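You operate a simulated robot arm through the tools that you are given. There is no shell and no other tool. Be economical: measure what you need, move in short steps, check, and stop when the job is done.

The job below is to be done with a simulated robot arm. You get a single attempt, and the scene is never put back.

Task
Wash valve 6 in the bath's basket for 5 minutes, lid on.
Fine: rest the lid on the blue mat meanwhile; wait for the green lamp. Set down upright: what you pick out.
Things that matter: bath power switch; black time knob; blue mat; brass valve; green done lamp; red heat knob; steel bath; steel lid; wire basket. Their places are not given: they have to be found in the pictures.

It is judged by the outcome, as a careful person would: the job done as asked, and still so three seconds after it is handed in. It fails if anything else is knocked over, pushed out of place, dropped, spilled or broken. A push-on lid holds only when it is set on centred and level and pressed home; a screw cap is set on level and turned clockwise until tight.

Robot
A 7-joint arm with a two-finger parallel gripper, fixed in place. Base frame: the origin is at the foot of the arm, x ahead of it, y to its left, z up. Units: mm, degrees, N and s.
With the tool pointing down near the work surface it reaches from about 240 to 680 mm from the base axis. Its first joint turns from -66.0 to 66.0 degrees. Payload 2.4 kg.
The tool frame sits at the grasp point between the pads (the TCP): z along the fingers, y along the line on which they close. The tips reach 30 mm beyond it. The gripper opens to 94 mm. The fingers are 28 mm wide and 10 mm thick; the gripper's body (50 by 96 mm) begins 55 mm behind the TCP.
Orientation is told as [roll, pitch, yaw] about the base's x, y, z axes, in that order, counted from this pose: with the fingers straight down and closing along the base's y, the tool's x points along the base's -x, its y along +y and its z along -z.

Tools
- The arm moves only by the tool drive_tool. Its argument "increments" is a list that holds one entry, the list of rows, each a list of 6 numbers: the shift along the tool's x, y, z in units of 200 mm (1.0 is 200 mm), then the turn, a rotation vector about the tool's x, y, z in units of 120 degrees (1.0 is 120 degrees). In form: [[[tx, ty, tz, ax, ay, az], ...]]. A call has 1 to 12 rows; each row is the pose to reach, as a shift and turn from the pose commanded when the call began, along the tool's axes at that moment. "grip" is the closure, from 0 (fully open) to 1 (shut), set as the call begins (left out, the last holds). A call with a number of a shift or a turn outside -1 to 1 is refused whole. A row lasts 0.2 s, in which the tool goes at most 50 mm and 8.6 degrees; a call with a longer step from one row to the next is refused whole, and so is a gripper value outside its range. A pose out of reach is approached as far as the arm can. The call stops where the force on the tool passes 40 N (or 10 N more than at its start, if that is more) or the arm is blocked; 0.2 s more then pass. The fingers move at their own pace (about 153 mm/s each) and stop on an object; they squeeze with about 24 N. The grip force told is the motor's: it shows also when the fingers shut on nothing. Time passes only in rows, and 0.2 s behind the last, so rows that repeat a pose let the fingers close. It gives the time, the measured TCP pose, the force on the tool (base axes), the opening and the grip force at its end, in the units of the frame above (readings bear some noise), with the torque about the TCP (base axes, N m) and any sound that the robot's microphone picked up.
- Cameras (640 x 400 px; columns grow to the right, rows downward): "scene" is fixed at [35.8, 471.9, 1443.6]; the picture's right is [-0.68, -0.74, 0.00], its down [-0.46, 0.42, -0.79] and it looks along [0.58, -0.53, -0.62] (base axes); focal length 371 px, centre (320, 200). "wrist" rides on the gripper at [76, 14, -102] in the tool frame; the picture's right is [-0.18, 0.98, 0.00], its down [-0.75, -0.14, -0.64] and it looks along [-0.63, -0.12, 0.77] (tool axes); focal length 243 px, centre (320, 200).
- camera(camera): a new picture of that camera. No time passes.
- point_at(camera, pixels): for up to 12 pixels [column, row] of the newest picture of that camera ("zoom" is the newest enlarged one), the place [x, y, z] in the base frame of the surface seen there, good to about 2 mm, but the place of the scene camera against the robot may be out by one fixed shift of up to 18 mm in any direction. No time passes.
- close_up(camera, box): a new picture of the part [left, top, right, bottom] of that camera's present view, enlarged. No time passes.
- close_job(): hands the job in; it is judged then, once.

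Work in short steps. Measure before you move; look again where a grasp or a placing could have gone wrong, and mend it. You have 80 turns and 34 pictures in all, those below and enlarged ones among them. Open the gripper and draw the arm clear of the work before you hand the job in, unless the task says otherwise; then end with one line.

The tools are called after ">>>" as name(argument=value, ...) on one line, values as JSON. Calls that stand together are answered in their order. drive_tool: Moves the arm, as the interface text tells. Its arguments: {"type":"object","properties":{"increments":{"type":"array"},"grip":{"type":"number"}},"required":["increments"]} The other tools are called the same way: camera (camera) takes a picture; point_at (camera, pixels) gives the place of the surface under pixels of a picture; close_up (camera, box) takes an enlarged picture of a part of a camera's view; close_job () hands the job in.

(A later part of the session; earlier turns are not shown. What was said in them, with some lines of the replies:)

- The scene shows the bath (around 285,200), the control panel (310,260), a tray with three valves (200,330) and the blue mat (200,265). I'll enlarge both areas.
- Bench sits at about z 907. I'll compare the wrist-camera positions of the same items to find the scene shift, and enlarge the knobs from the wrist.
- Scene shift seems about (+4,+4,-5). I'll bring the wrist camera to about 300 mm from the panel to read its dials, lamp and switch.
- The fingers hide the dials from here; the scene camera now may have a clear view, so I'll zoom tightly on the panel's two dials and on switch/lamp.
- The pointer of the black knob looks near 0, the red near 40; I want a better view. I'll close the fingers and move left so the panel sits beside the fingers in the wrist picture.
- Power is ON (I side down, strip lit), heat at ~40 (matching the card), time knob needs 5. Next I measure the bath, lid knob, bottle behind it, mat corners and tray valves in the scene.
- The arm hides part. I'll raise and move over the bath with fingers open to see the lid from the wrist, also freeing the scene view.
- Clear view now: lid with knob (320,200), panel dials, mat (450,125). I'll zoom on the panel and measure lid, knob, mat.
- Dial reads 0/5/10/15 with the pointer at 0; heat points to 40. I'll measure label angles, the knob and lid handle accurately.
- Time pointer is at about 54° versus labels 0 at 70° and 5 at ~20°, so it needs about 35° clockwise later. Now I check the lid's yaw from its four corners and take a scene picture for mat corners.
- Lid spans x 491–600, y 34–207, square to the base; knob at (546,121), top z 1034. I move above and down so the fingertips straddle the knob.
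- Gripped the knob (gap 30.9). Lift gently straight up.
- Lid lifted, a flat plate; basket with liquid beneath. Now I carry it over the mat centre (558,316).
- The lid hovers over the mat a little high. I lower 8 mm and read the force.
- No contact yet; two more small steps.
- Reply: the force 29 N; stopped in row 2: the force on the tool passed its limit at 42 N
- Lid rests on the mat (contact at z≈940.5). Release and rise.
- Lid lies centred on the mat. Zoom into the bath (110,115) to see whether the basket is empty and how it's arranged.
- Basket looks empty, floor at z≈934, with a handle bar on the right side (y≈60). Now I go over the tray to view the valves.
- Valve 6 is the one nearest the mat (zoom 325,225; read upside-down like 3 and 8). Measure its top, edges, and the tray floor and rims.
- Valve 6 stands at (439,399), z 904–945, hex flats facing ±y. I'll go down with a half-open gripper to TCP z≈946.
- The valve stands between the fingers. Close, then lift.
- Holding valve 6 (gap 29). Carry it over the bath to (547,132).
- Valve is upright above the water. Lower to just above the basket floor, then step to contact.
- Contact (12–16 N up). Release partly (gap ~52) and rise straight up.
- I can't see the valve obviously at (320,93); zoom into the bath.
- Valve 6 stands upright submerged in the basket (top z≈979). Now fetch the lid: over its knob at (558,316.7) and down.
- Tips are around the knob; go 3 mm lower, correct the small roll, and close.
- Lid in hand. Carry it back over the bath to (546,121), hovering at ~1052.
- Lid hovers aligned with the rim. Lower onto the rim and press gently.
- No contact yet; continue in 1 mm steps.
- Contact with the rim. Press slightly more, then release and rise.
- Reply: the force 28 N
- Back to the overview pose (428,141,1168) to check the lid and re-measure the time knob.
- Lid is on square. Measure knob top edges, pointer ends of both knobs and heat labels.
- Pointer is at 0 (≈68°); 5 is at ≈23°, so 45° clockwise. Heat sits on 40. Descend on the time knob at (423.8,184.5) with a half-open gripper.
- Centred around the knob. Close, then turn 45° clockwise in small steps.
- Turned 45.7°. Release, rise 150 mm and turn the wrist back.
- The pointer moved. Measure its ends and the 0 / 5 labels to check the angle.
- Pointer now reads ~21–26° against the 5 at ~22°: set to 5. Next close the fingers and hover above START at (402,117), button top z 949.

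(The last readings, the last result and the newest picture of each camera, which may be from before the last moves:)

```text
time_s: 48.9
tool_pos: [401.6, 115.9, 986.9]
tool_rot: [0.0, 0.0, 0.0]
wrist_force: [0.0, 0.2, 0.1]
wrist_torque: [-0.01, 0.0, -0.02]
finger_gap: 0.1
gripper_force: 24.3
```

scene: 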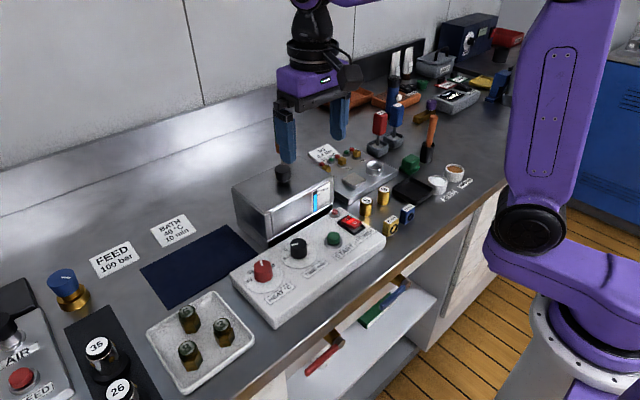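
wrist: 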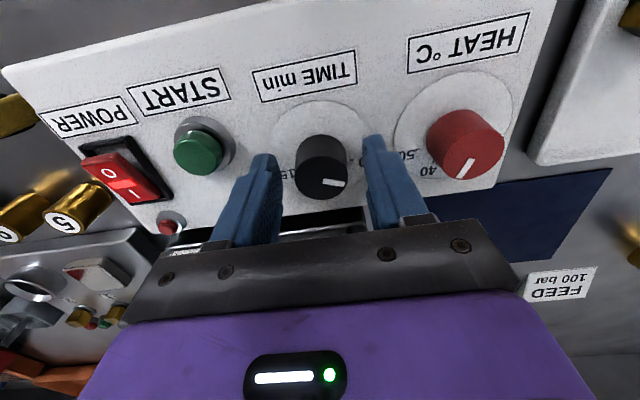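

Hovering with tips ~8 mm above the button. Press down in small steps; the call stops on its own at the force limit.

>>> drive_tool(increments=[[[0, 0.005, 0.02, 0, 0, 0], [0, 0.005, 0.035, 0, 0, 0], [0, 0.005, 0.045, 0, 0, 0], [0, 0.005, 0.052, 0, 0, 0], [0, 0.005, 0.052, 0, 0, 0]]])

```text
time_s: 50.1
tool_pos: [401.4, 118.8, 977.4]
tool_rot: [0.0, -0.1, -0.1]
wrist_force: [0.6, 0.1, 1.4]
wrist_torque: [0.01, 0.0, 0.0]
finger_gap: 0.1
gripper_force: 23.9
```

Barely touching (1.4 N). Press further.

>>> drive_tool(increments=[[[0, 0, 0.006, 0, 0, 0], [0, 0, 0.012, 0, 0, 0], [0, 0, 0.018, 0, 0, 0], [0, 0, 0.024, 0, 0, 0], [0, 0, 0.03, 0, 0, 0], [0, 0, 0.03, 0, 0, 0]]])

```text
time_s: 51.5
tool_pos: [401.6, 117.9, 972.6]
tool_rot: [0.0, 0.0, 0.0]
wrist_force: [-0.6, -2.7, 8.0]
wrist_torque: [-0.09, -0.01, 0.0]
finger_gap: 0.0
gripper_force: 24.1
heard: click
```

Click heard. Rise and look at the panel.

>>> drive_tool(increments=[[[0, 0, -0.1, 0, 0, 0], [0, 0, -0.3, 0, 0, 0], [0, 0, -0.5, 0, 0, 0], [0, 0, -0.7, 0, 0, 0], [0, 0, -0.7, 0, 0, 0], [0, 0, -0.7, 0, 0, 0]]])

>>> close_up(camera="scene", box=[230, 150, 390, 280])

```text
time_s: 52.9
tool_pos: [404.3, 117.3, 1109.2]
tool_rot: [-0.1, 0.0, -0.1]
wrist_force: [0.7, -0.9, 0.1]
wrist_torque: [0.05, 0.01, 0.0]
finger_gap: 0.0
gripper_force: 23.8
```

```text
3.08 times, centred on (310, 215) of scene
```

zoom: 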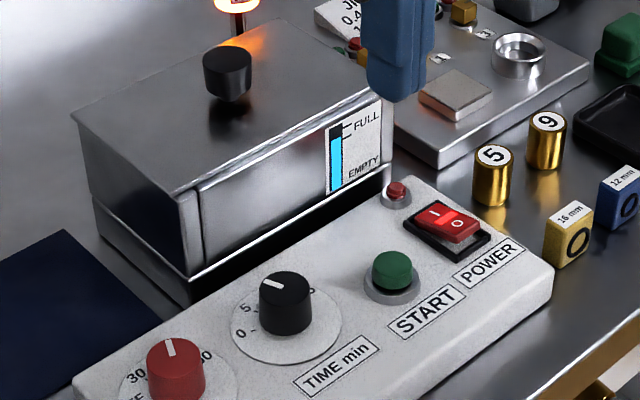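

The lamp post behind the bath shows RUN lit (orange); DONE will be green. I park the arm clear and wait in several calls.

>>> drive_tool(increments=[[[0.05, -0.1, -0.1, 0, 0, 0], [0.1, -0.25, -0.2, 0, 0, 0], [0.2, -0.4, -0.3, 0, 0, 0], [0.3, -0.5, -0.3, 0, 0, 0], [0.3, -0.5, -0.3, 0, 0, 0], [0.3, -0.5, -0.3, 0, 0, 0], [0.3, -0.5, -0.3, 0, 0, 0], [0.3, -0.5, -0.3, 0, 0, 0]]], grip=0)

>>> drive_tool(increments=[[[0, 0, 0, 0, 0, 0], [0, 0, 0, 0, 0, 0], [0, 0, 0, 0, 0, 0], [0, 0, 0, 0, 0, 0], [0, 0, 0, 0, 0, 0], [0, 0, 0, 0, 0, 0], [0, 0, 0, 0, 0, 0], [0, 0, 0, 0, 0, 0], [0, 0, 0, 0, 0, 0], [0, 0, 0, 0, 0, 0], [0, 0, 0, 0, 0, 0], [0, 0, 0, 0, 0, 0]]])

>>> drive_tool(increments=[[[0, 0, 0, 0, 0, 0], [0, 0, 0, 0, 0, 0], [0, 0, 0, 0, 0, 0], [0, 0, 0, 0, 0, 0], [0, 0, 0, 0, 0, 0], [0, 0, 0, 0, 0, 0], [0, 0, 0, 0, 0, 0], [0, 0, 0, 0, 0, 0], [0, 0, 0, 0, 0, 0], [0, 0, 0, 0, 0, 0], [0, 0, 0, 0, 0, 0], [0, 0, 0, 0, 0, 0]]])

>>> drive_tool(increments=[[[0, 0, 0, 0, 0, 0], [0, 0, 0, 0, 0, 0], [0, 0, 0, 0, 0, 0], [0, 0, 0, 0, 0, 0], [0, 0, 0, 0, 0, 0], [0, 0, 0, 0, 0, 0], [0, 0, 0, 0, 0, 0], [0, 0, 0, 0, 0, 0], [0, 0, 0, 0, 0, 0], [0, 0, 0, 0, 0, 0], [0, 0, 0, 0, 0, 0], [0, 0, 0, 0, 0, 0]]])

```text
time_s: 54.7
tool_pos: [344.7, 19.7, 1171.6]
tool_rot: [0.0, 0.2, -0.1]
wrist_force: [0.5, -0.1, 0.0]
wrist_torque: [0.04, 0.01, -0.01]
finger_gap: 94.0
gripper_force: 0.1
```

```text
time_s: 57.3
tool_pos: [343.3, 18.7, 1170.6]
tool_rot: [0.0, 0.0, 0.1]
wrist_force: [0.5, 0.8, -0.7]
wrist_torque: [-0.03, 0.0, 0.0]
finger_gap: 94.1
gripper_force: 0.1
```

```text
time_s: 59.9
tool_pos: [343.8, 19.2, 1169.8]
tool_rot: [0.0, 0.0, 0.0]
wrist_force: [0.3, 0.6, 0.7]
wrist_torque: [-0.02, 0.02, 0.04]
finger_gap: 94.0
gripper_force: 0.1
```

```text
time_s: 62.5
tool_pos: [343.3, 18.2, 1170.4]
tool_rot: [-0.1, 0.0, 0.0]
wrist_force: [-0.1, 0.1, -0.1]
wrist_torque: [-0.01, 0.0, 0.05]
finger_gap: 93.9
gripper_force: 0.1
```

About 11 s since start with no sound yet; check the lamp once.

>>> close_up(camera="scene", box=[230, 100, 390, 260])

```text
2.50 times, centred on (310, 180) of scene
```

zoom: 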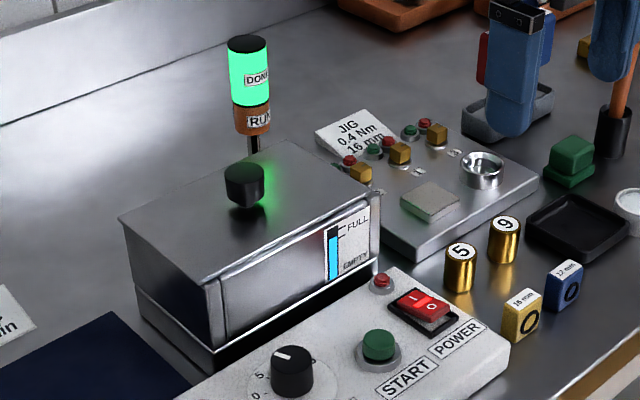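

The DONE lamp is green, the lid sits on the bath and valve 6 stood upright in the basket when I checked before closing it. The arm is clear with the gripper open, so I hand in.

>>> close_job()

```text
The job is handed in.
```

Valve 6 went through the 5-minute wash at 40 °C with the lid on, and the green DONE lamp came on; I left the valve standing upright in the basket with the lid in place, since no place to put it afterwards was given.
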